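You operate a simulated robot arm through the tools that you are given. There is no shell and no other tool. Be economical: measure what you need, move in short steps, check, and stop when the job is done.

You run a simulated robot arm. Do the job below in one go: nothing can be reset, and whatever is moved stays where it is left.

TASK
Put things in order on the top of the check bench. At the end: the yellow pin from the top of the check bench stands where the gold large brass weight stood; the blue relay from the top of the check bench is in the grey parts bin; the silver spring from the top of the check bench stands where the yellow pin stood; the gold large brass weight stands on top of the white tin; the grey bearing block from the top of the check bench stands on top of the green roll; whatever was shut is shut again. Leave all else as you found it, and nothing knocked over.

Only the result counts: the job must be done as asked and must still hold three seconds after the hand-in. Knocking over, shifting, dropping, spilling or breaking anything else fails it.

THE ROBOT
A 7-joint arm with a two-finger parallel gripper, fixed in place. Base frame: the origin is at the foot of the arm, x ahead of it, y to its left, z up; the work surface is at about z = 0. Units: m, degrees, N and s.
With the tool pointing down near the work surface it reaches from about 0.22 to 0.58 m from the base axis. Its first joint turns from -66.0 to 66.0 degrees. Payload 2.5 kg.
The tool frame sits at the grasp point between the pads (the TCP): z along the fingers, y along the line on which they close. The tips reach 0.023 m beyond it. Largest opening 0.094 m; finger width 0.038, thickness 0.01; the body of the gripper, 0.054 by 0.096 m, starts 0.039 m behind the TCP.
Orientation is told as [roll, pitch, yaw] about the base's x, y, z axes, in that order, counted from this pose: with the fingers straight down and closing along the base's y, the tool's x points along the base's -x, its y along +y and its z along -z.

THE INTERFACE
- The arm moves only by the tool arm_command. Its argument "rows" is a list of rows, each an object of numbers (a shift or turn left out is 0, a gripper value left out holds the last): "x", "y", "z": the shift along the tool's x, y, z in units of 30 mm (1.0 is 30 mm); "wx", "wy", "wz": the turn, a rotation vector about the tool's x, y, z in units of 4 degrees (1.0 is 4 degrees); "gripper": the opening, from 0 (shut) to 1 (fully open). In form: [{"x": .., "y": .., "z": .., "wx": .., "wy": .., "wz": .., "gripper": ..}, ...]. A call has 1 to 12 rows; each row shifts and turns the commanded pose from where the row before left it, along the tool's axes as they then stand. A call with a number of a shift or a turn outside -1 to 1 is refused whole. A row lasts 0.2 s, in which the tool goes at most 0.05 m and 8.6 degrees; a call with a longer step from one row to the next is refused whole, and so is a gripper value outside its range. A pose out of reach is approached as far as the arm can. The call stops where the force on the tool passes 40 N (or 10 N more than at its start, if that is more) or the arm is blocked; 0.2 s more then pass. Each finger travels about 0.108 m/s and halts on what it meets, pressing with about 42 N; the grip force reading is that of the motor and also rises with nothing between the fingers. The clock runs only during rows and for 0.2 s after the last one: add rows that do not move to give the fingers time. The reply holds the time, the measured pose of the TCP, the force on the tool along the base axes, the opening and the grip force, in the units named above and with some noise, with the torque about the TCP (base axes, N m) and any sound that the robot's microphone picked up, and new pictures: "views" is both (left out), scene, wrist or none.
- Cameras (640 x 400 px; columns grow to the right, rows downward): "scene" is fixed at [0.1225, -0.4205, 0.5263]; the picture's right is [0.76, -0.65, 0.00], its down [-0.46, -0.55, -0.69] and it looks along [0.45, 0.53, -0.72] (base axes); focal length 214 px, centre (320, 200). "wrist" rides on the gripper at [0.086, 0.016, -0.075] in the tool frame; the picture's right is [-0.18, 0.98, 0.00], its down [-0.58, -0.11, -0.81] and it looks along [-0.79, -0.15, 0.59] (tool axes); focal length 243 px, centre (320, 200). There is no depth. A picture from a camera that has moved, and an enlarged one, comes with that camera's place and axes in the base frame and with its lens.
- close_up(camera, box): a new picture of the part [left, top, right, bottom] of that camera's present view, enlarged. The clock stands still meanwhile.
- job_done(): hands the job in; it is judged then, once.

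Go step by step. Nothing tells you positions but the pictures and the camera data: compare them with the known pose of the tool, close in by small moves and look again before you grip or let go. The budget is 120 turns and 200 pictures, counting those below and the enlarged ones. Unless the task says otherwise, let go and move clear before handing in, and close with one line.

The tools are called after "Call:" as name(argument=value, ...) on one line, values as JSON. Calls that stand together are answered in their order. arm_command: Moves the arm, as the interface text tells. Its arguments: {"type":"object","properties":{"rows":{"type":"array","items":{"type":"object","properties":{"x":{"type":"number"},"y":{"type":"number"},"z":{"type":"number"},"wx":{"type":"number"},"wy":{"type":"number"},"wz":{"type":"number"},"gripper":{"type":"number"}}}},"views":{"type":"string","enum":["both","scene","wrist","none"]}},"required":["rows"]} The other tools are called the same way: close_up (camera, box) takes an enlarged picture of a part of a camera's view; job_done () hands the job in.

At the start:

```text
time: 0.0
position: [0.3889, -0.0265, 0.3683]
tool_rot: [0.0, 0.0, 0.0]
force: [0.0, 0.5, 0.1]
ft_torque: [-0.02, -0.01, 0.05]
opening: 0.0938
gripper_force: 0.0
```

scene: 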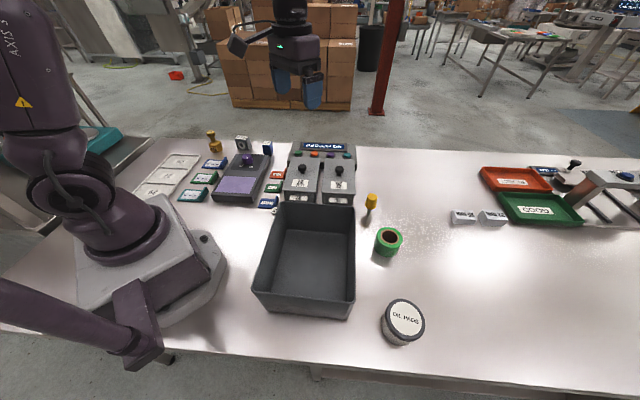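
wrist: 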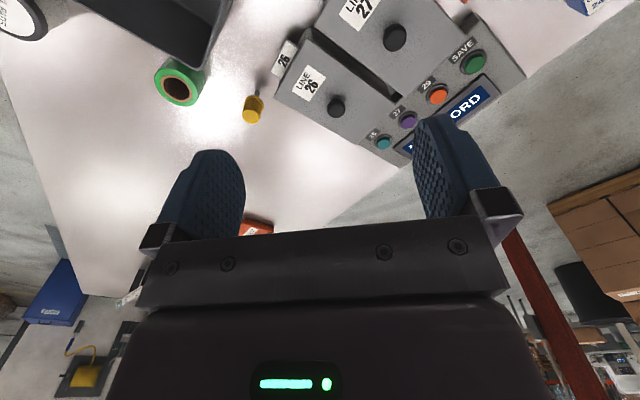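

I see a bench with a grey open bin, a machine with drawers, a green roll, a white tin and small items. I'll enlarge parts of the scene to identify things.

Call:
close_up(camera="scene", box=[170, 120, 290, 210])

Call:
close_up(camera="scene", box=[270, 130, 420, 260])

Call:
close_up(camera="scene", box=[440, 140, 640, 240])

```text
4.44 times, centred on (230, 165) of scene
camera zoom: at [0.1225, -0.4205, 0.5263], right [0.76, -0.65, 0.0], down [-0.46, -0.55, -0.69], along [0.45, 0.53, -0.72], focal length 953 px, centre (720, 356)
```

zoom: 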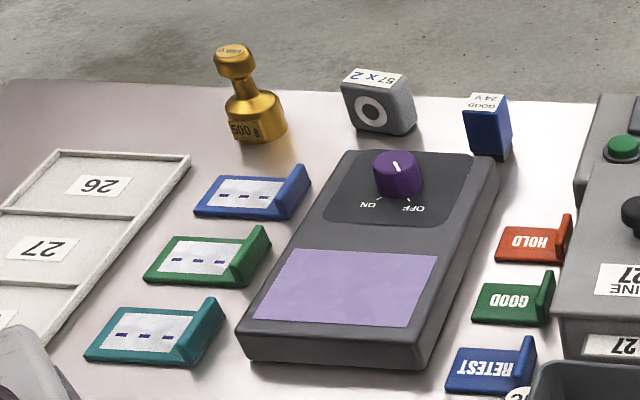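

```text
3.08 times, centred on (345, 195) of scene
camera zoom: at [0.1225, -0.4205, 0.5263], right [0.76, -0.65, 0.0], down [-0.46, -0.55, -0.69], along [0.45, 0.53, -0.72], focal length 660 px, centre (243, 215)
```

zoom: 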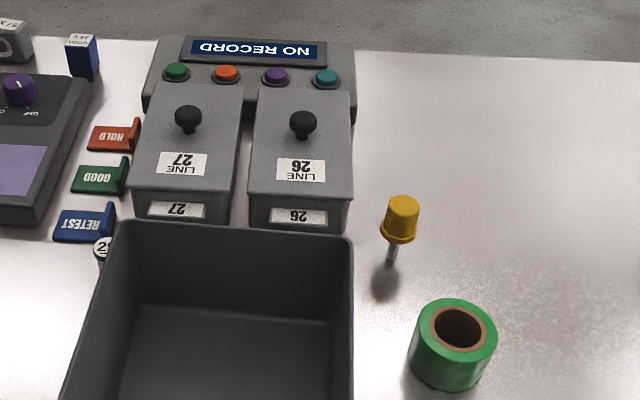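

```text
3.20 times, centred on (540, 190) of scene
camera zoom: at [0.1225, -0.4205, 0.5263], right [0.76, -0.65, 0.0], down [-0.46, -0.55, -0.69], along [0.45, 0.53, -0.72], focal length 686 px, centre (-384, 232)
```

zoom: 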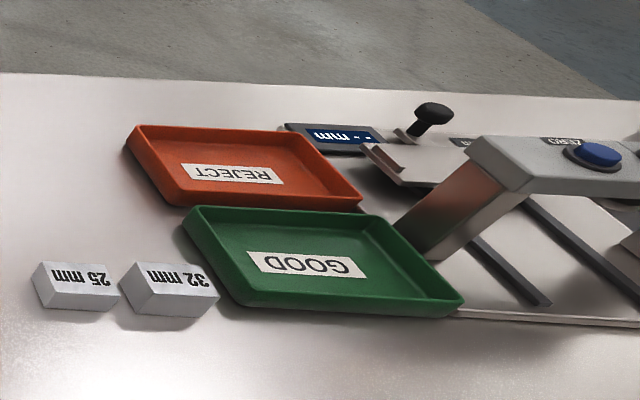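

Brass weight, bearing block, relay, pin, roll and tin are located. The silver spring isn't visible yet, so I'll look closer around the bin and the odd disc near RETEST.

Call:
close_up(camera="scene", box=[255, 180, 305, 220])

Call:
close_up(camera="scene", box=[240, 190, 440, 350])

Call:
close_up(camera="wrist", box=[0, 0, 640, 240])

```text
10.00 times, centred on (280, 200) of scene
camera zoom: at [0.1225, -0.4205, 0.5263], right [0.76, -0.65, 0.0], down [-0.46, -0.55, -0.69], along [0.45, 0.53, -0.72], focal length 2145 px, centre (720, 200)
```

zoom: 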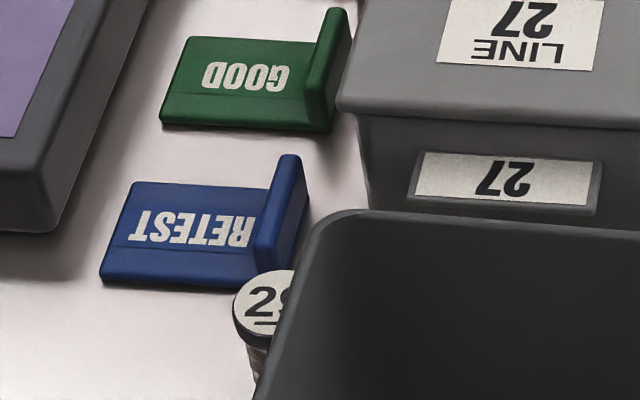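

```text
2.50 times, centred on (340, 270) of scene
camera zoom: at [0.1225, -0.4205, 0.5263], right [0.76, -0.65, 0.0], down [-0.46, -0.55, -0.69], along [0.45, 0.53, -0.72], focal length 536 px, centre (270, 25)
```

zoom: 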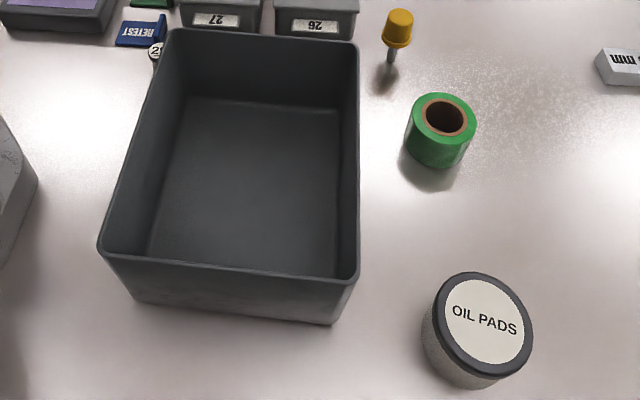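

```text
1.00 times, centred on (320, 120) of wrist (not enlarged: the box is as wide or as high as the picture)
camera zoom: at [0.3031, -0.012, 0.443], right [0.18, 0.98, 0.0], down [0.58, -0.11, 0.81], along [0.79, -0.15, -0.59], focal length 243 px, centre (320, 280)
```

zoom: 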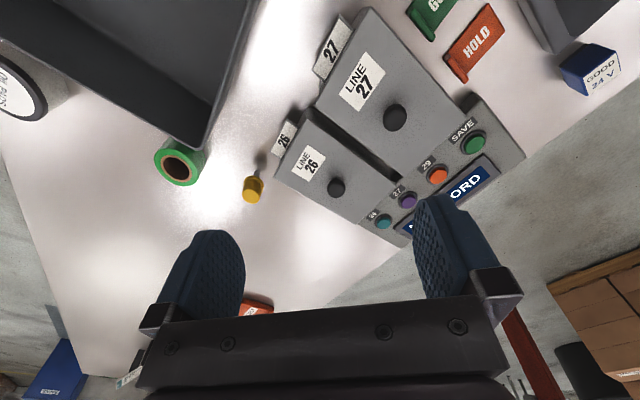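

The disc is the number cap of a metal-looking spring beside the bin at about (0.30, 0.0). I'll move back so the wrist camera can see it.

Call:
arm_command(rows=[{"x": 1}, {"x": 1, "y": 0.5}, {"x": 1, "y": 0.5}], views="both")

```text
time: 0.8
position: [0.2967, 0.0026, 0.3697]
tool_rot: [0.0, 0.0, 0.0]
force: [-0.3, -0.3, -0.2]
ft_torque: [-0.01, 0.02, 0.02]
opening: 0.094
gripper_force: 0.0
camera wrist: at [0.2123, 0.0187, 0.4438], right [0.18, 0.98, 0.0], down [0.58, -0.11, 0.81], along [0.79, -0.15, -0.59], focal length 243 px, centre (320, 200)
```

scene: 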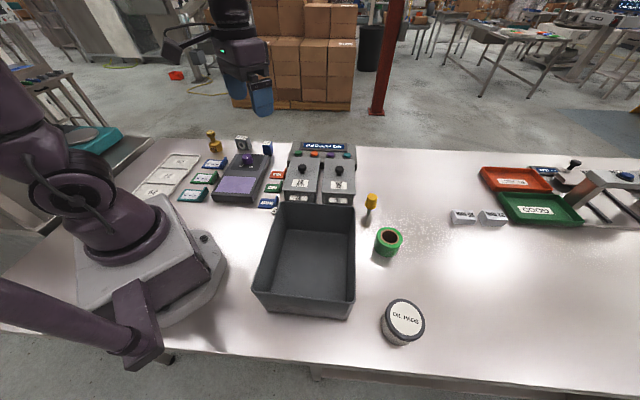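
wrist: 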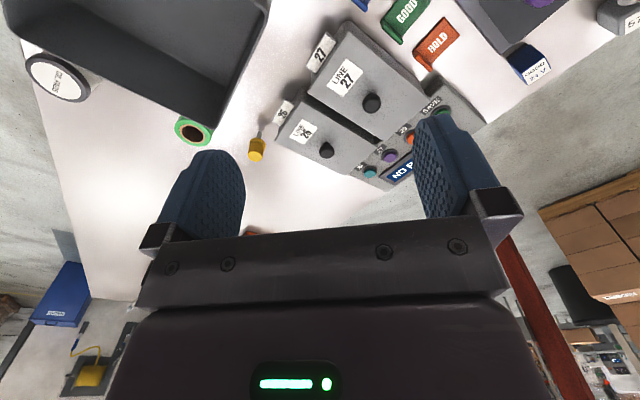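

The spring lies just beyond the top of the wrist view. I'll tilt the tool to look more steeply down.

Call:
arm_command(rows=[{"wy": 1, "x": 0.5}, {"wy": 1}, {"wy": 1}, {"wy": 1}, {"wy": 1}, {"wy": 1}], views="wrist")

```text
time: 2.2
position: [0.285, 0.0025, 0.3681]
tool_rot: [0.0, 24.1, 0.0]
force: [0.8, 0.0, 0.3]
ft_torque: [-0.02, 0.01, -0.04]
opening: 0.094
gripper_force: 0.0
camera wrist: at [0.2364, 0.018, 0.4707], right [0.17, 0.98, -0.08], down [0.86, -0.11, 0.5], along [0.48, -0.15, -0.86], focal length 243 px, centre (320, 200)
```

wrist: 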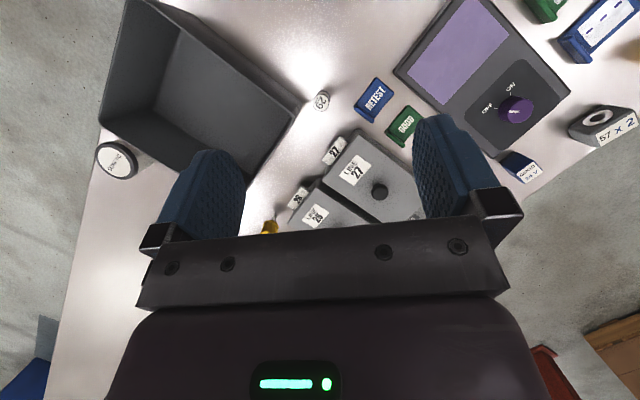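

Call:
close_up(camera="wrist", box=[290, 75, 390, 140])

Call:
close_up(camera="wrist", box=[250, 60, 450, 235])

```text
6.15 times, centred on (340, 108) of wrist
camera zoom: at [0.2364, 0.018, 0.4707], right [0.17, 0.98, -0.08], down [0.86, -0.11, 0.5], along [0.48, -0.15, -0.86], focal length 1493 px, centre (197, 769)
```

zoom: 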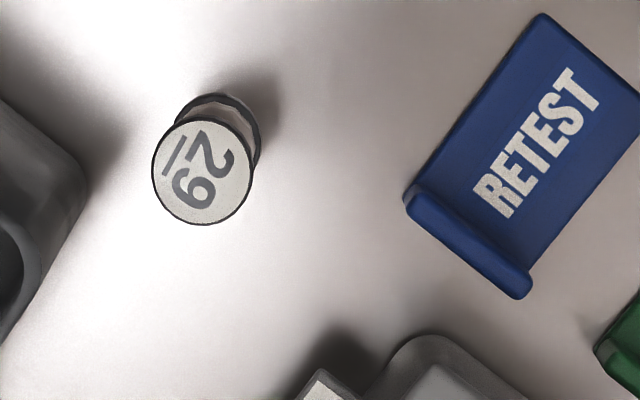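

```text
2.29 times, centred on (350, 148) of wrist
camera zoom: at [0.2364, 0.018, 0.4707], right [0.17, 0.98, -0.08], down [0.86, -0.11, 0.5], along [0.48, -0.15, -0.86], focal length 555 px, centre (251, 320)
```

zoom: 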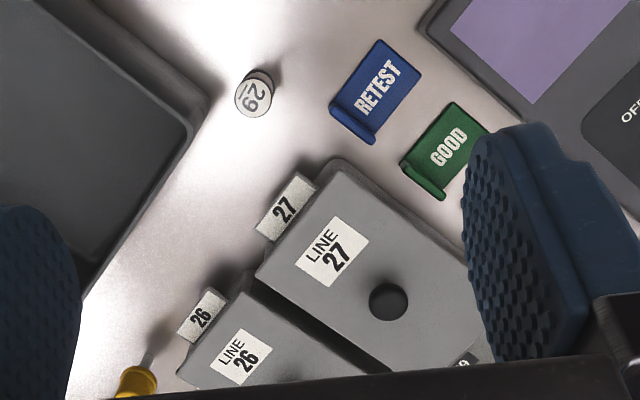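

A cap marked "29" on something at about (0.289, -0.022), roughly 55 mm tall. I need a side view to be sure it is the spring, so I'll level and turn the tool toward -y.

Call:
arm_command(rows=[{"wy": -1}, {"wy": -1}, {"wy": -1}, {"wy": -1}, {"wy": -1}, {"wy": -1}, {"wz": 1}, {"wz": 1}, {"wz": 1}, {"wz": 1}, {"wz": 1}, {"wz": 1}], views="none")

Call:
arm_command(rows=[{"wz": 1}, {"wz": 1}, {"wz": 1}, {"wz": 1}, {"wz": 1}, {"wz": 1}, {"wz": 1}, {"wz": 1}, {"wz": 1}, {"wz": 1}, {"wz": 1}, {"wz": 1}], views="none")

Call:
arm_command(rows=[{"wz": 1}, {"wz": 1}, {"wz": 1}, {"wz": 1}, {"wz": 0.5}, {"x": 1}, {"x": 1}, {"x": 1}, {"x": 1}, {"x": 1}, {"x": 1}, {"x": 1}], views="wrist")

```text
time: 4.8
position: [0.2848, 0.002, 0.3683]
tool_rot: [0.0, 0.0, -24.1]
force: [0.7, -0.3, -0.3]
ft_torque: [0.0, -0.01, -0.01]
opening: 0.0939
gripper_force: 0.1
```

```text
time: 7.4
position: [0.285, 0.0034, 0.3688]
tool_rot: [0.0, 0.0, -72.2]
force: [0.1, 0.1, 0.5]
ft_torque: [0.06, -0.02, -0.02]
opening: 0.094
gripper_force: 0.0
```

```text
time: 10.0
position: [0.2842, 0.211, 0.3661]
tool_rot: [-0.1, 0.0, -90.0]
force: [0.3, -0.6, 0.1]
ft_torque: [0.0, -0.01, -0.02]
opening: 0.0938
gripper_force: 0.1
camera wrist: at [0.3011, 0.297, 0.4402], right [0.98, -0.18, 0.0], down [-0.11, -0.58, 0.81], along [-0.15, -0.79, -0.59], focal length 243 px, centre (320, 200)
```

wrist: 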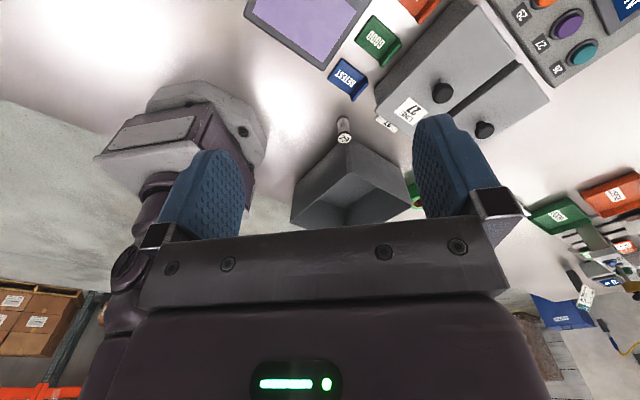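

Call:
close_up(camera="wrist", box=[310, 90, 390, 150])

Call:
close_up(camera="wrist", box=[360, 0, 640, 150])

```text
6.67 times, centred on (350, 120) of wrist
camera zoom: at [0.3011, 0.297, 0.4402], right [0.98, -0.18, 0.0], down [-0.11, -0.58, 0.81], along [-0.15, -0.79, -0.59], focal length 1618 px, centre (120, 733)
```

zoom: 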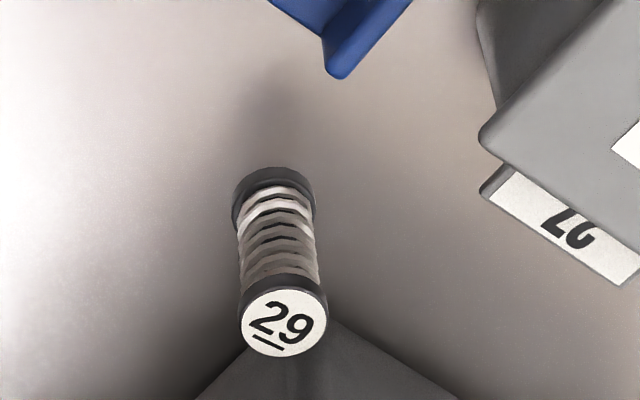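

```text
2.29 times, centred on (500, 75) of wrist
camera zoom: at [0.3011, 0.297, 0.4402], right [0.98, -0.18, 0.0], down [-0.11, -0.58, 0.81], along [-0.15, -0.79, -0.59], focal length 555 px, centre (-91, 486)
```

zoom: 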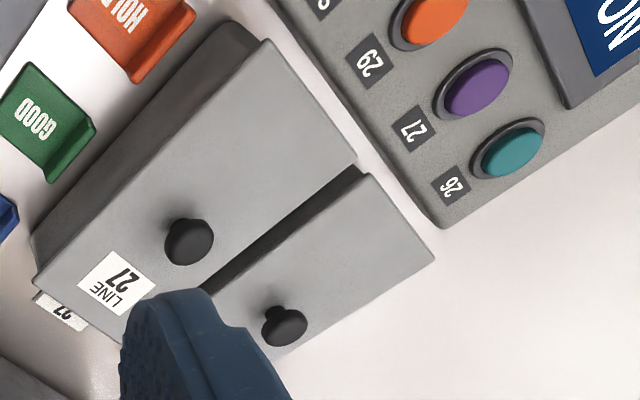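

It is the spring: base at about (0.291, -0.020), 59 mm tall, 26 mm across. Nothing needs opening. Next I'll turn to look at the weight, block and relay from close by.

Call:
arm_command(rows=[{"wz": -1}, {"wz": -1}, {"wz": -1}, {"wz": -1}, {"wz": -1}, {"wz": -1}, {"wz": -1}, {"wz": -1}, {"wz": -1}, {"wz": -1}, {"wz": -1}, {"wz": -1}], views="none")

Call:
arm_command(rows=[{"wz": -1}, {"wz": -1}, {"wz": -1}, {"wz": -1}, {"wz": -1}, {"wz": -1}, {"wz": -1}, {"wz": -1}, {"wz": -1}, {"wz": -1}, {"wz": -1}, {"wz": -1}], views="none")

Call:
arm_command(rows=[{"wz": -1}, {"wz": -1}, {"wz": -1}, {"wz": -1}, {"wz": -1}, {"wz": -1}, {"wz": -1}, {"wz": -1}, {"wz": -1}, {"wz": -1}, {"wz": -1}, {"wz": -1}], views="none")

Call:
arm_command(rows=[{"wz": -1}, {"wz": -0.5}, {"x": -0.6, "y": 0.96, "z": 0.55}, {"x": -0.6, "y": 0.96, "z": 0.55}, {"x": -0.6, "y": 0.96, "z": 0.55}, {"x": -0.6, "y": 0.96, "z": 0.55}], views="both")

```text
time: 12.6
position: [0.2852, 0.2118, 0.3679]
tool_rot: [-0.1, 0.0, -41.9]
force: [-0.3, 0.5, 0.0]
ft_torque: [-0.01, 0.01, -0.03]
opening: 0.0941
gripper_force: 0.1
```

```text
time: 15.2
position: [0.2827, 0.2116, 0.3685]
tool_rot: [0.0, 0.0, 6.1]
force: [0.3, 0.4, 0.2]
ft_torque: [0.01, -0.01, 0.0]
opening: 0.0938
gripper_force: 0.1
```

```text
time: 17.8
position: [0.2843, 0.2119, 0.3681]
tool_rot: [-0.1, 0.1, 54.0]
force: [-0.1, -0.6, -0.3]
ft_torque: [0.0, -0.03, 0.01]
opening: 0.0941
gripper_force: 0.0
```

```text
time: 19.2
position: [0.2215, 0.3343, 0.304]
tool_rot: [0.0, -0.1, 60.0]
force: [0.8, -0.4, 0.3]
ft_torque: [0.02, 0.05, 0.0]
opening: 0.0939
gripper_force: 0.1
camera wrist: at [0.164, 0.2671, 0.3777], right [-0.76, 0.65, 0.0], down [0.38, 0.45, 0.81], along [0.53, 0.61, -0.59], focal length 243 px, centre (320, 200)
```

scene: 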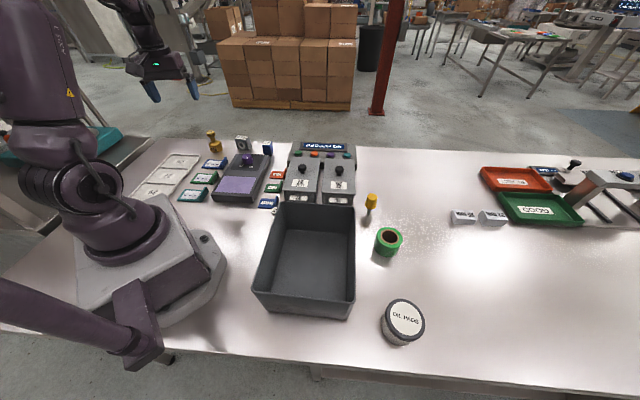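
wrist: 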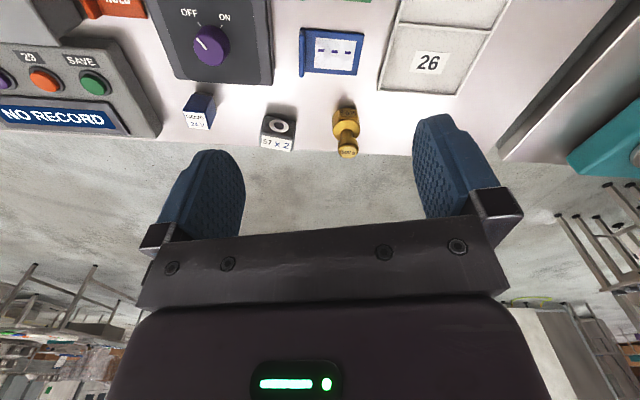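

Call:
close_up(camera="wrist", box=[170, 75, 390, 175])

Call:
close_up(camera="scene", box=[195, 120, 285, 170])

```text
2.91 times, centred on (280, 125) of wrist
camera zoom: at [0.164, 0.2671, 0.3777], right [-0.76, 0.65, 0.0], down [0.38, 0.45, 0.81], along [0.53, 0.61, -0.59], focal length 706 px, centre (436, 418)
```

zoom: 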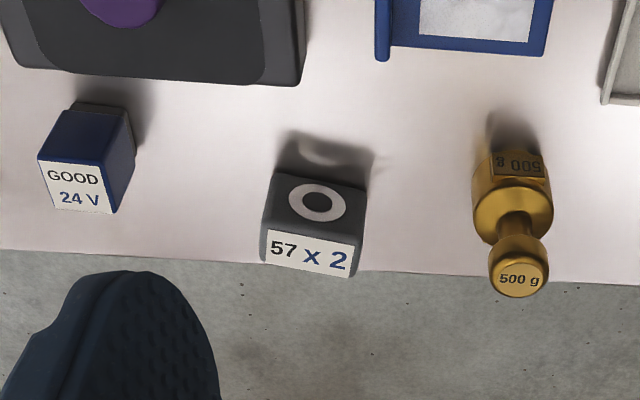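

```text
7.11 times, centred on (240, 145) of scene
camera zoom: at [0.1225, -0.4205, 0.5263], right [0.76, -0.65, 0.0], down [-0.47, -0.55, -0.69], along [0.45, 0.53, -0.72], focal length 1525 px, centre (889, 591)
```

zoom: 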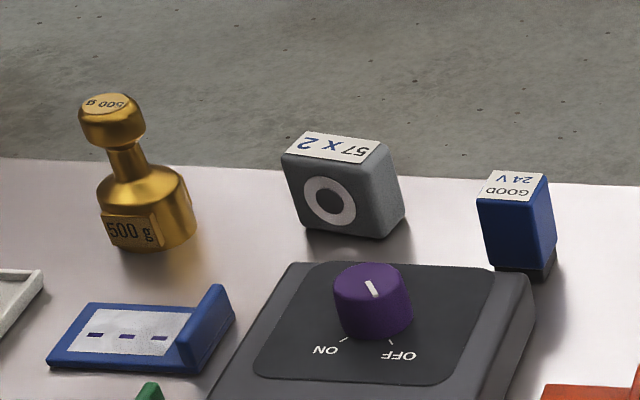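

Weight is at about (0.308, 0.506), top at z≈0.077. I'll move above it and check reach and alignment.

Call:
arm_command(rows=[{"x": -1, "y": 0.36, "z": 0.5}, {"x": -1, "z": 0.5}, {"x": -1, "z": 0.5}, {"x": -1, "z": 0.5}, {"x": -1, "z": 0.5}, {"x": -1, "z": 0.5}, {"x": -0.4, "z": 0.5}, {}], views="both")

```text
time: 21.0
position: [0.308, 0.5048, 0.1994]
tool_rot: [0.0, 0.0, 60.0]
force: [-0.2, -0.4, -0.2]
ft_torque: [-0.01, 0.0, -0.02]
opening: 0.0938
gripper_force: 0.1
camera wrist: at [0.2507, 0.4369, 0.2732], right [-0.76, 0.65, 0.0], down [0.39, 0.45, 0.81], along [0.52, 0.61, -0.59], focal length 243 px, centre (320, 200)
```

scene: 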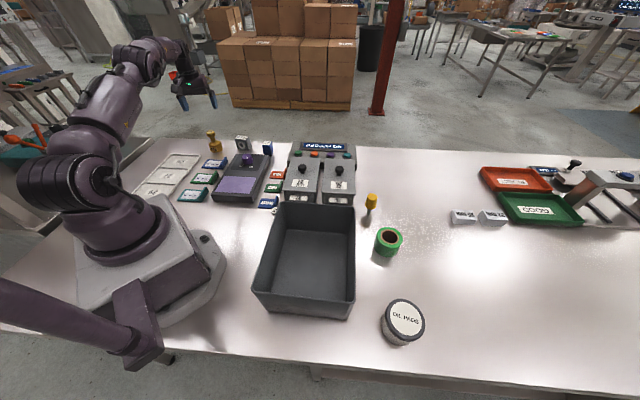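
wrist: 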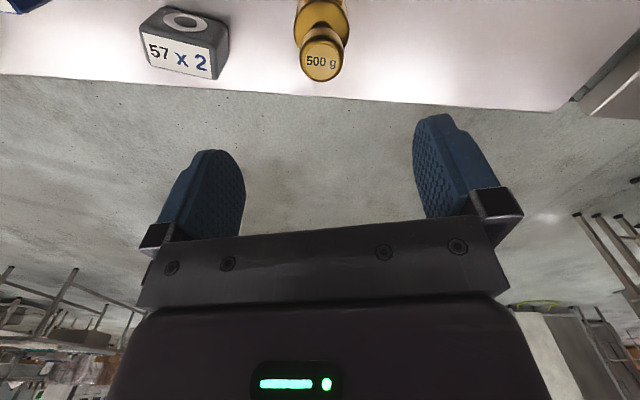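

Alignment is good and the pose is in reach. Lowering around the knob.

Call:
arm_command(rows=[{"z": 1}, {"z": 1}, {"z": 1}, {"z": 0.7}, {"z": 0.5}, {}], views="both")

```text
time: 22.4
position: [0.3092, 0.5057, 0.0683]
tool_rot: [0.0, 0.1, 60.0]
force: [-0.3, 0.5, 0.5]
ft_torque: [0.0, -0.01, 0.03]
opening: 0.094
gripper_force: 0.0
camera wrist: at [0.2516, 0.4383, 0.1433], right [-0.76, 0.65, 0.0], down [0.38, 0.45, 0.81], along [0.52, 0.61, -0.59], focal length 243 px, centre (320, 200)
```

scene: 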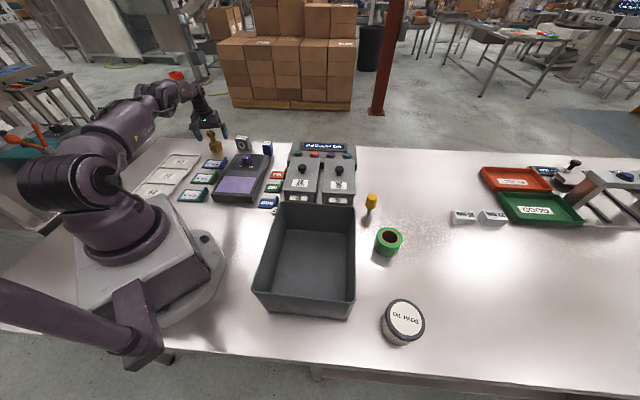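
wrist: 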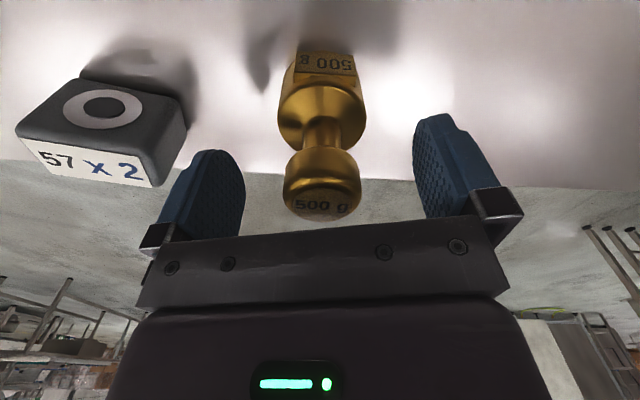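

TCP is centred on the knob. Raise 4 mm and grip.

Call:
arm_command(rows=[{"z": -0.13}, {"gripper": 0}, {"gripper": 0}, {"gripper": 0}, {"gripper": 0}], views="wrist")

```text
time: 23.6
position: [0.3074, 0.5041, 0.0733]
tool_rot: [0.1, -0.1, 60.1]
force: [-2.1, 1.0, 0.0]
ft_torque: [0.04, 0.04, -0.03]
opening: 0.0326
gripper_force: 42.6
camera wrist: at [0.2512, 0.4372, 0.1484], right [-0.76, 0.65, 0.0], down [0.39, 0.45, 0.81], along [0.52, 0.61, -0.59], focal length 243 px, centre (320, 200)
```

wrist: 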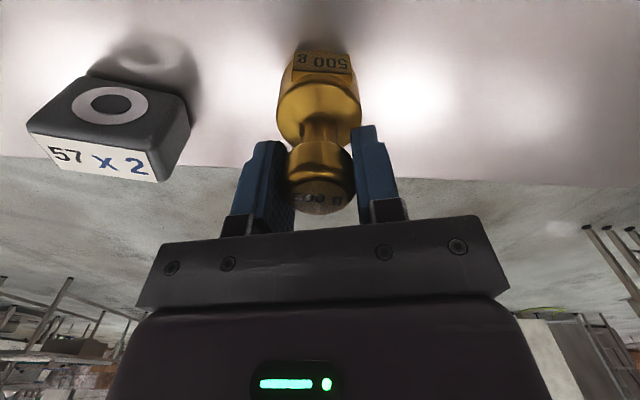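

Gripped. Lift, retract, then swing around to the tin side.

Call:
arm_command(rows=[{"z": -0.5}, {"z": -1}, {"z": -1}, {"z": -1, "x": 0.7}, {"z": -1, "x": 0.7}, {"z": -1, "x": 0.7}, {"z": -1, "x": 0.7}, {"z": -1, "x": 0.7}, {"x": 0.7}, {"x": 0.7}, {"x": 0.8}], views="none")

Call:
arm_command(rows=[{"y": -0.977, "x": 0.034, "wz": 1}, {"y": -0.977, "x": 0.034, "wz": 1}, {"y": -0.977, "x": 0.034, "wz": 1}, {"y": -0.977, "x": 0.034, "wz": 1}, {"y": -0.977, "x": 0.034, "wz": 1}, {"y": -0.977, "x": 0.034, "wz": 1}, {"y": -0.977, "x": 0.034, "wz": 1}, {"y": -0.977, "x": 0.034, "wz": 1}, {"y": -0.977, "x": 0.034, "wz": 1}, {"y": -0.977, "x": 0.034, "wz": 1}, {"y": -0.977, "x": 0.034, "wz": 1}, {"y": -0.977, "x": 0.034, "wz": 1}], views="none")

Call:
arm_command(rows=[{"y": -0.977, "x": 0.034, "wz": 1}, {"y": -0.977, "x": 0.034, "wz": 1}, {"y": -0.977, "x": 0.034, "wz": 1}, {"y": -0.977, "x": 0.034, "wz": 1}, {"y": -0.977, "x": 0.034, "wz": 1}, {"y": -0.977, "x": 0.034, "wz": 1}, {"y": -0.977, "x": 0.034, "wz": 1}, {"y": -0.977, "x": 0.034, "wz": 1}, {"y": -0.977, "x": 0.034, "wz": 1}, {"y": -0.977, "x": 0.034, "wz": 1}, {"y": -0.977, "x": 0.034, "wz": 1}, {"y": -0.977, "x": 0.034, "wz": 1}], views="both")

```text
time: 26.0
position: [0.2228, 0.3548, 0.3002]
tool_rot: [0.0, -0.1, 60.0]
force: [-0.5, 0.6, -5.2]
ft_torque: [0.02, -0.03, -0.02]
opening: 0.0326
gripper_force: 42.5
```

```text
time: 28.6
position: [0.4246, 0.0786, 0.3014]
tool_rot: [0.1, 0.0, 12.0]
force: [-0.6, -0.1, -5.1]
ft_torque: [0.03, -0.04, 0.01]
opening: 0.0325
gripper_force: 42.0
```

```text
time: 31.2
position: [0.354, -0.2544, 0.2991]
tool_rot: [0.0, 0.1, -36.1]
force: [0.3, 0.0, -4.9]
ft_torque: [-0.04, -0.03, 0.02]
opening: 0.0327
gripper_force: 42.2
camera wrist: at [0.2939, -0.1908, 0.3749], right [0.73, 0.69, 0.0], down [0.41, -0.43, 0.81], along [0.55, -0.59, -0.59], focal length 243 px, centre (320, 200)
```

scene: 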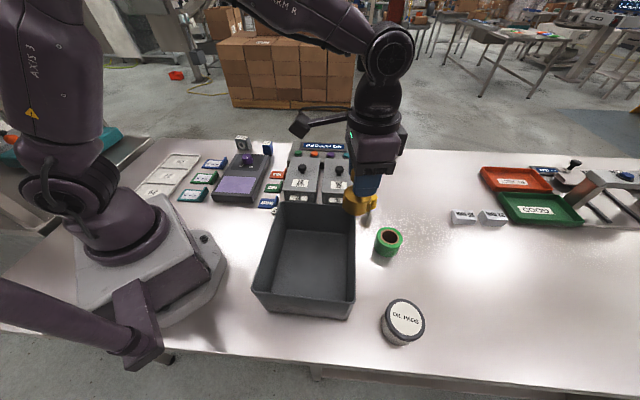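
wrist: 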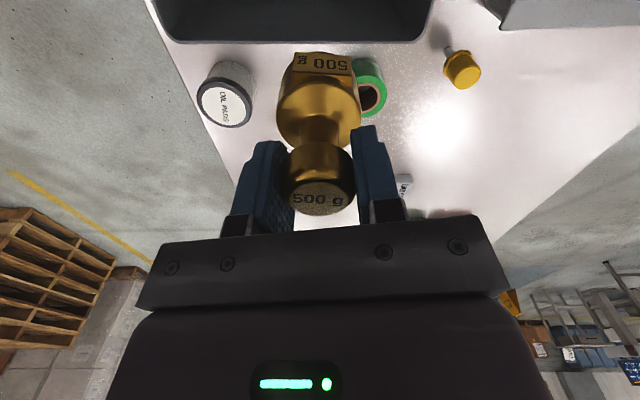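

The tin is at about (0.331, -0.434). I'll position the weight above it, still well clear, then compare both views.

Call:
arm_command(rows=[{"wz": 1}, {"wz": 1}, {"wz": 1}, {"wz": 1}, {"x": -0.857, "y": -0.853, "z": 0.5}, {"x": -0.857, "y": -0.853, "z": 0.5}, {"x": -0.857, "y": -0.853, "z": 0.5}, {"x": -0.857, "y": -0.853, "z": 0.5}, {"x": -0.857, "y": -0.853, "z": 0.5}, {}], views="both")

```text
time: 33.4
position: [0.3305, -0.4328, 0.2258]
tool_rot: [0.0, -0.1, -51.9]
force: [-1.0, 0.5, -6.1]
ft_torque: [-0.03, -0.02, 0.0]
opening: 0.0329
gripper_force: 42.1
camera wrist: at [0.2911, -0.3556, 0.3008], right [0.89, 0.46, 0.0], down [0.27, -0.53, 0.81], along [0.37, -0.72, -0.59], focal length 243 px, centre (320, 200)
```

scene: 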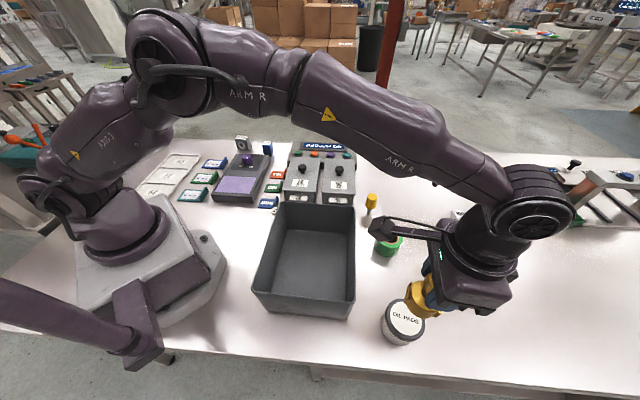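
wrist: 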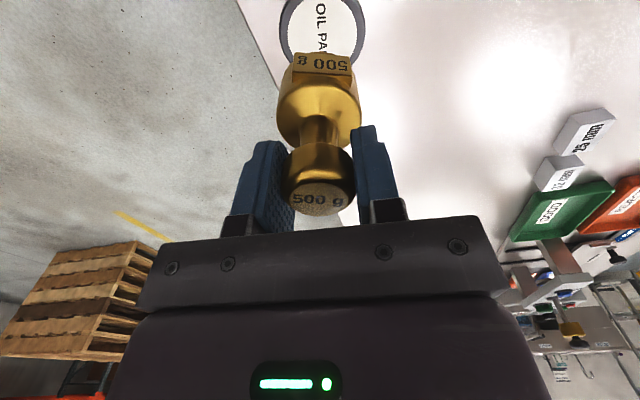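

Call:
close_up(camera="wrist", box=[260, 0, 390, 81])

Call:
close_up(camera="scene", box=[360, 250, 480, 350])

```text
4.92 times, centred on (325, 40) of wrist
camera zoom: at [0.2911, -0.3556, 0.3008], right [0.89, 0.46, 0.0], down [0.27, -0.53, 0.81], along [0.37, -0.72, -0.59], focal length 1194 px, centre (295, 985)
```

zoom: 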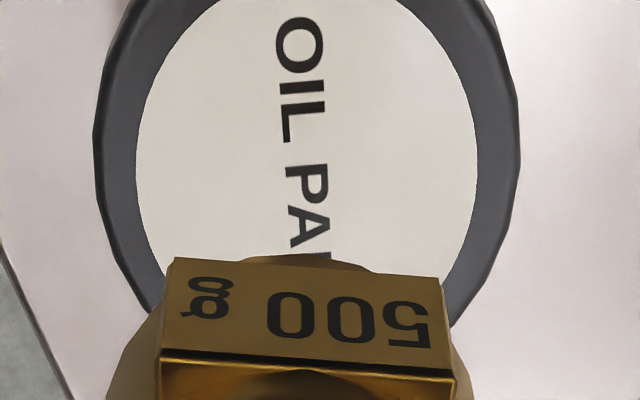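

```text
4.00 times, centred on (420, 300) of scene
camera zoom: at [0.1225, -0.4205, 0.5263], right [0.76, -0.65, 0.0], down [-0.47, -0.55, -0.69], along [0.45, 0.53, -0.72], focal length 858 px, centre (-80, -200)
```

zoom: 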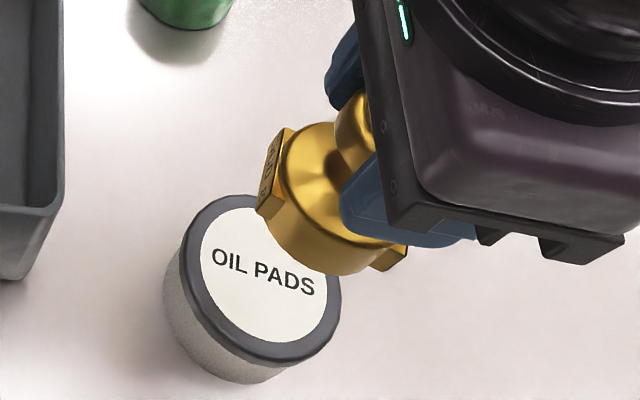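

Lid centre is about (0.334, -0.433), top near z=0.05. Shift 3 mm and lower partway, then look.

Call:
arm_command(rows=[{"x": -0.06, "y": 0.08, "z": 0.5}, {"z": 0.7}, {"z": 0.6}, {"z": 0.5}, {}], views="both")

Call:
close_up(camera="scene", box=[360, 250, 480, 350])

```text
time: 34.6
position: [0.3324, -0.4339, 0.1564]
tool_rot: [-0.1, 0.0, -52.0]
force: [0.1, -0.2, -4.7]
ft_torque: [0.0, -0.02, 0.03]
opening: 0.0326
gripper_force: 41.9
camera wrist: at [0.2937, -0.3557, 0.2312], right [0.89, 0.46, 0.0], down [0.27, -0.53, 0.81], along [0.37, -0.72, -0.59], focal length 243 px, centre (320, 200)
```

scene: 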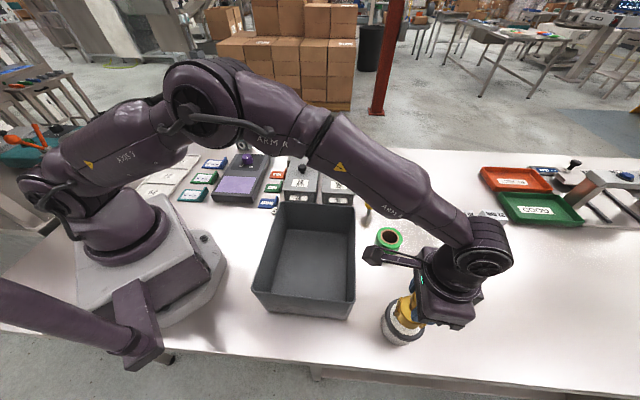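
wrist: 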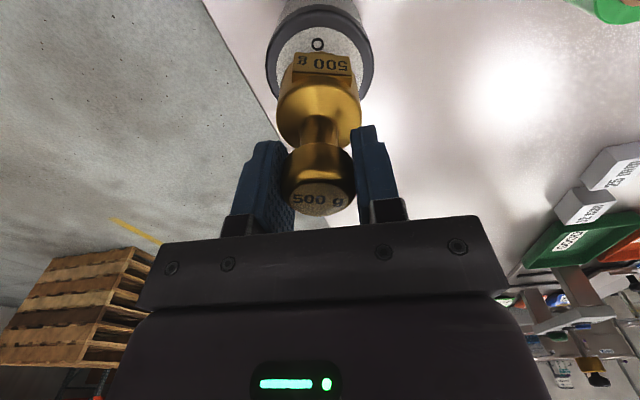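

```text
4.00 times, centred on (420, 300) of scene
camera zoom: at [0.1225, -0.4205, 0.5263], right [0.76, -0.65, 0.0], down [-0.47, -0.55, -0.69], along [0.45, 0.53, -0.72], focal length 858 px, centre (-80, -200)
```

zoom: 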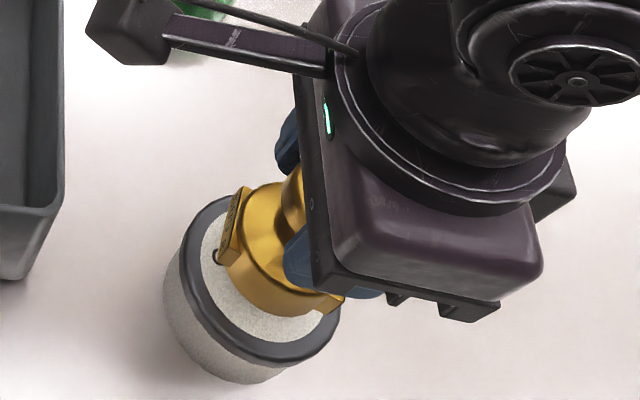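

Alignment is within a few mm, and there is ~14 mm of margin. I'll lower in small steps until contact.

Call:
arm_command(rows=[{"z": 0.4}, {"z": 0.3}, {"z": 0.08}, {"z": 0.08}, {"z": 0.08}, {"z": 0.08}, {}], views="wrist")

Call:
close_up(camera="scene", box=[360, 250, 480, 350])

```text
time: 36.2
position: [0.3342, -0.4362, 0.13]
tool_rot: [0.0, -0.5, -52.0]
force: [4.2, -3.2, 27.3]
ft_torque: [-0.21, -0.19, -0.01]
opening: 0.0324
gripper_force: 42.0
camera wrist: at [0.2941, -0.3583, 0.2036], right [0.89, 0.46, 0.0], down [0.27, -0.52, 0.81], along [0.37, -0.72, -0.58], focal length 243 px, centre (320, 200)
```

wrist: 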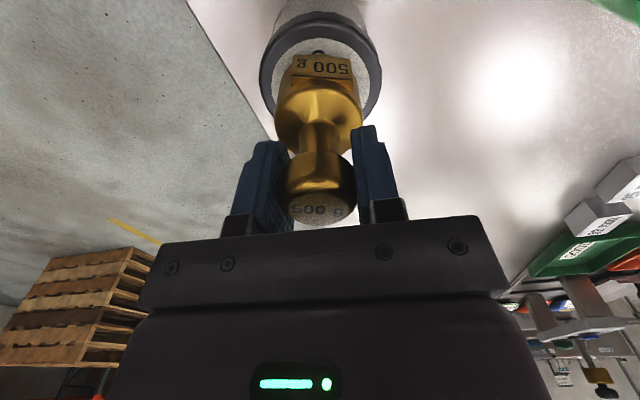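

```text
4.00 times, centred on (420, 300) of scene
camera zoom: at [0.1224, -0.4204, 0.5265], right [0.76, -0.65, 0.0], down [-0.46, -0.55, -0.69], along [0.45, 0.53, -0.72], focal length 858 px, centre (-80, -200)
```

zoom: 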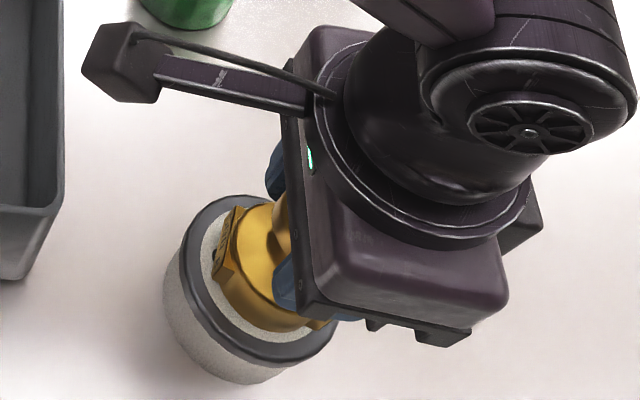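

Contact made, but the weight sits slightly outward of centre. Lift a little, shift inward 6 mm, and set down again gently.

Call:
arm_command(rows=[{"z": -0.2}, {"z": -0.2}, {"x": 0.2}, {}, {"z": 0.15}, {}], views="wrist")

Call:
close_up(camera="wrist", box=[240, 0, 400, 100])

Call:
close_up(camera="scene", box=[370, 280, 450, 350])

```text
time: 37.6
position: [0.3288, -0.4301, 0.1329]
tool_rot: [-0.1, 0.0, -52.1]
force: [-1.3, 0.6, -5.1]
ft_torque: [-0.02, -0.02, -0.02]
opening: 0.0326
gripper_force: 42.2
camera wrist: at [0.2888, -0.3524, 0.208], right [0.89, 0.46, 0.0], down [0.27, -0.53, 0.81], along [0.37, -0.72, -0.59], focal length 243 px, centre (320, 200)
```

wrist: 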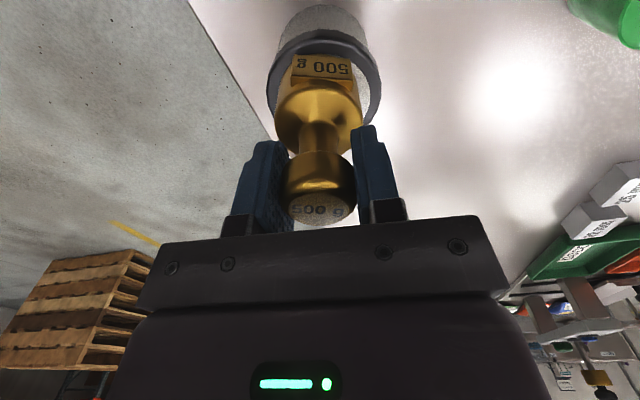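

```text
4.00 times, centred on (320, 50) of wrist
camera zoom: at [0.2888, -0.3524, 0.208], right [0.89, 0.46, 0.0], down [0.27, -0.53, 0.81], along [0.37, -0.72, -0.59], focal length 970 px, centre (320, 800)
```

zoom: 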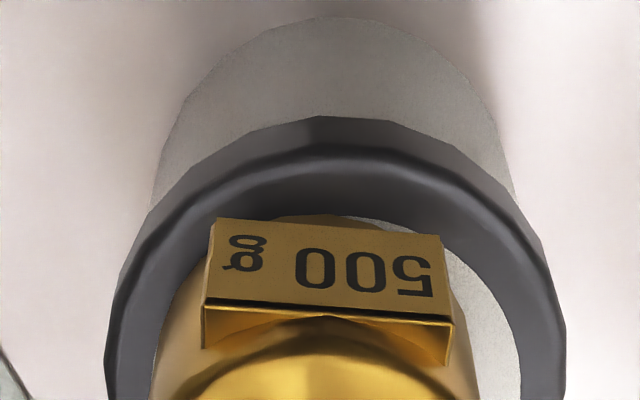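

```text
5.71 times, centred on (410, 315) of scene
camera zoom: at [0.1225, -0.4205, 0.5263], right [0.76, -0.65, 0.0], down [-0.47, -0.55, -0.69], along [0.45, 0.53, -0.72], focal length 1226 px, centre (-194, -457)
```

zoom: 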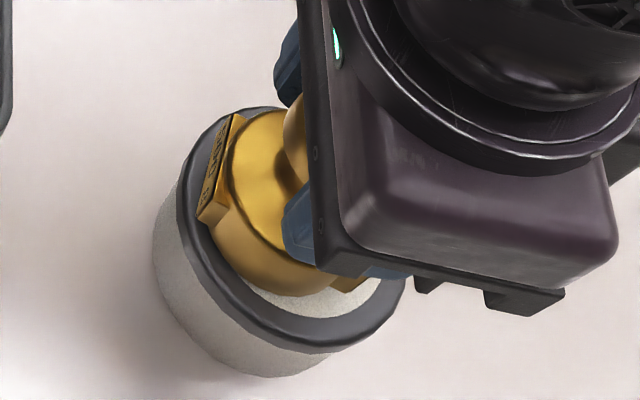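

Now it is well centred, hovering ~3 mm above. Lower gently to contact.

Call:
arm_command(rows=[{"z": 0.05}, {"z": 0.05}, {}], views="none")

```text
time: 38.4
position: [0.329, -0.4297, 0.1306]
tool_rot: [0.1, 0.0, -52.1]
force: [0.1, 0.7, -4.5]
ft_torque: [-0.03, -0.02, -0.04]
opening: 0.0323
gripper_force: 42.5
```

Call:
arm_command(rows=[{"z": 0.04}, {}], views="none")

Call:
arm_command(rows=[{"z": 0.03}, {}], views="none")

```text
time: 39.0
position: [0.3303, -0.4309, 0.1295]
tool_rot: [0.0, -0.1, -52.0]
force: [-1.1, 2.6, 3.5]
ft_torque: [0.02, 0.01, 0.02]
opening: 0.0327
gripper_force: 41.8
```

```text
time: 39.6
position: [0.3296, -0.4317, 0.1307]
tool_rot: [0.1, -0.2, -52.0]
force: [-4.7, 6.8, 20.1]
ft_torque: [0.05, 0.16, -0.03]
opening: 0.0326
gripper_force: 42.2
```

In contact. Relax the press slightly, release, and rise.

Call:
arm_command(rows=[{"z": -0.04}, {}, {"gripper": 0.45}, {"gripper": 0.7}, {"gripper": 0.9}, {}], views="wrist")

Call:
arm_command(rows=[{"z": -0.3}, {"z": -1}, {"z": -1}, {"z": -1}, {"x": 1, "z": -1}, {"x": 1, "z": -1}, {"x": 1}, {"x": 1}], views="both")

```text
time: 41.0
position: [0.3292, -0.4309, 0.129]
tool_rot: [0.0, -0.1, -52.0]
force: [-0.2, -0.5, 0.2]
ft_torque: [0.01, 0.01, 0.04]
opening: 0.0846
gripper_force: 0.0
camera wrist: at [0.2896, -0.3527, 0.2039], right [0.89, 0.46, 0.0], down [0.27, -0.53, 0.81], along [0.37, -0.72, -0.59], focal length 243 px, centre (320, 200)
```

wrist: 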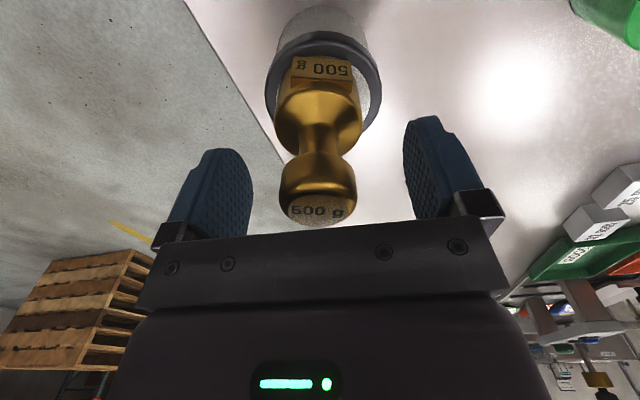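

```text
time: 42.8
position: [0.2551, -0.3336, 0.2895]
tool_rot: [0.0, -0.1, -52.0]
force: [0.2, 0.2, -0.1]
ft_torque: [-0.01, -0.02, 0.01]
opening: 0.0847
gripper_force: 0.0
camera wrist: at [0.2152, -0.2552, 0.3639], right [0.89, 0.46, 0.0], down [0.27, -0.53, 0.81], along [0.37, -0.72, -0.59], focal length 243 px, centre (320, 200)
```

scene: 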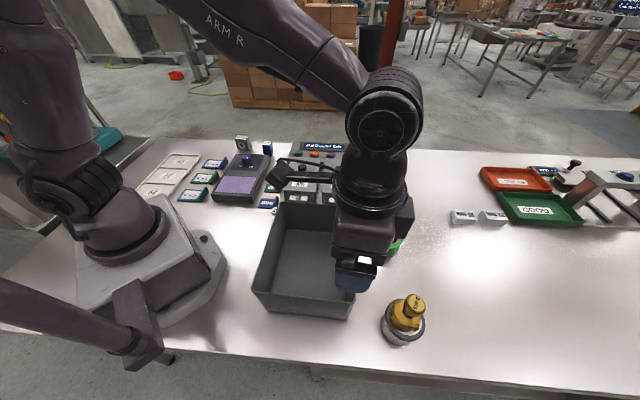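
wrist: 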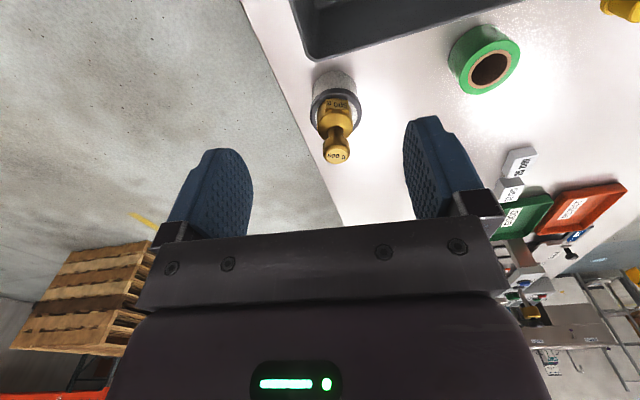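

The weight stands on the tin. Now swing to view the pin and green roll.

Call:
arm_command(rows=[{"y": 0.977, "x": 0.034, "wz": -1}, {"y": 0.977, "x": 0.034, "wz": -1}, {"y": 0.977, "x": 0.034, "wz": -1}, {"y": 0.977, "x": 0.034, "wz": -1}, {"y": 0.977, "x": 0.034, "wz": -1}, {"y": 0.977, "x": 0.034, "wz": -1}, {"y": 0.977, "x": 0.034, "wz": -1}, {"y": 0.977, "x": 0.034, "wz": -1}, {}], views="both")

Call:
close_up(camera="wrist", box=[150, 0, 450, 188])

Call:
close_up(camera="scene", box=[350, 180, 420, 260])

```text
time: 44.8
position: [0.392, -0.1494, 0.2876]
tool_rot: [0.0, 0.0, -19.9]
force: [0.3, 0.3, 0.4]
ft_torque: [-0.02, 0.04, 0.0]
opening: 0.0848
gripper_force: 0.0
camera wrist: at [0.3157, -0.1049, 0.362], right [0.51, 0.86, 0.0], down [0.51, -0.3, 0.81], along [0.69, -0.41, -0.59], focal length 243 px, centre (320, 200)
```

scene: 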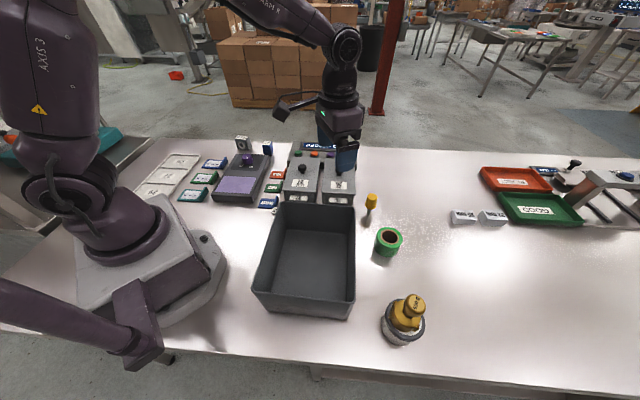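
wrist: 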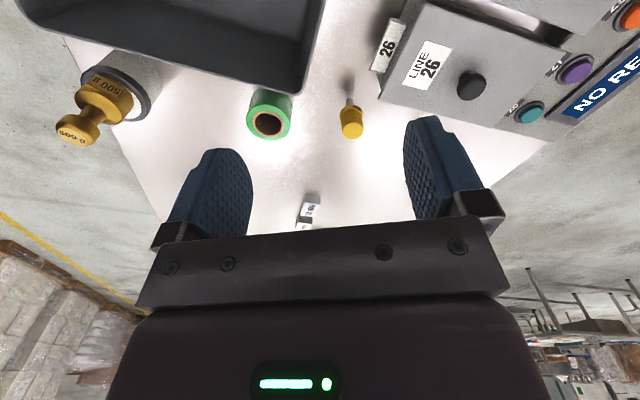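

```text
2.13 times, centred on (300, 94) of wrist
camera zoom: at [0.3157, -0.1049, 0.362], right [0.51, 0.86, 0.0], down [0.51, -0.3, 0.81], along [0.69, -0.41, -0.59], focal length 516 px, centre (363, 426)
```

zoom: 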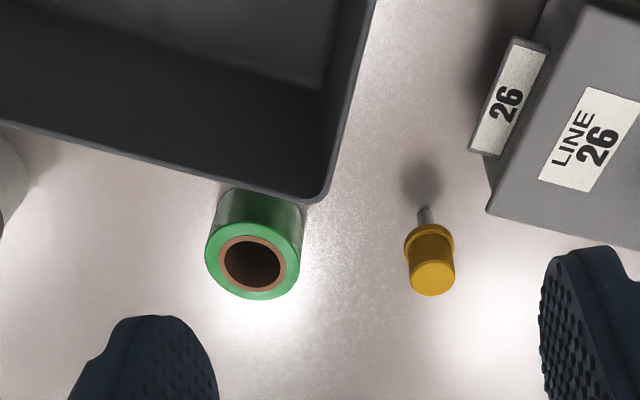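

```text
5.00 times, centred on (385, 220) of scene
camera zoom: at [0.1225, -0.4205, 0.5263], right [0.76, -0.65, 0.0], down [-0.46, -0.55, -0.69], along [0.45, 0.53, -0.72], focal length 1072 px, centre (-5, 100)
```

zoom: 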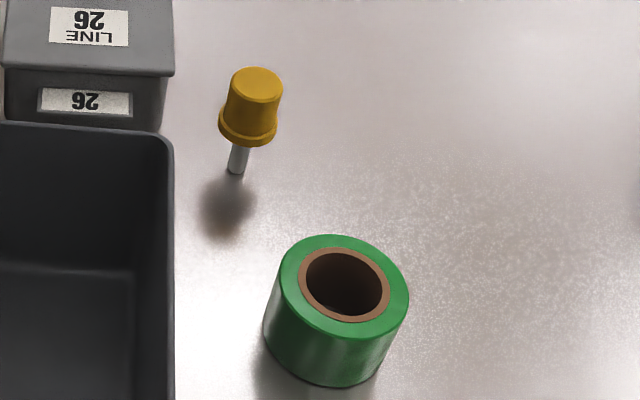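

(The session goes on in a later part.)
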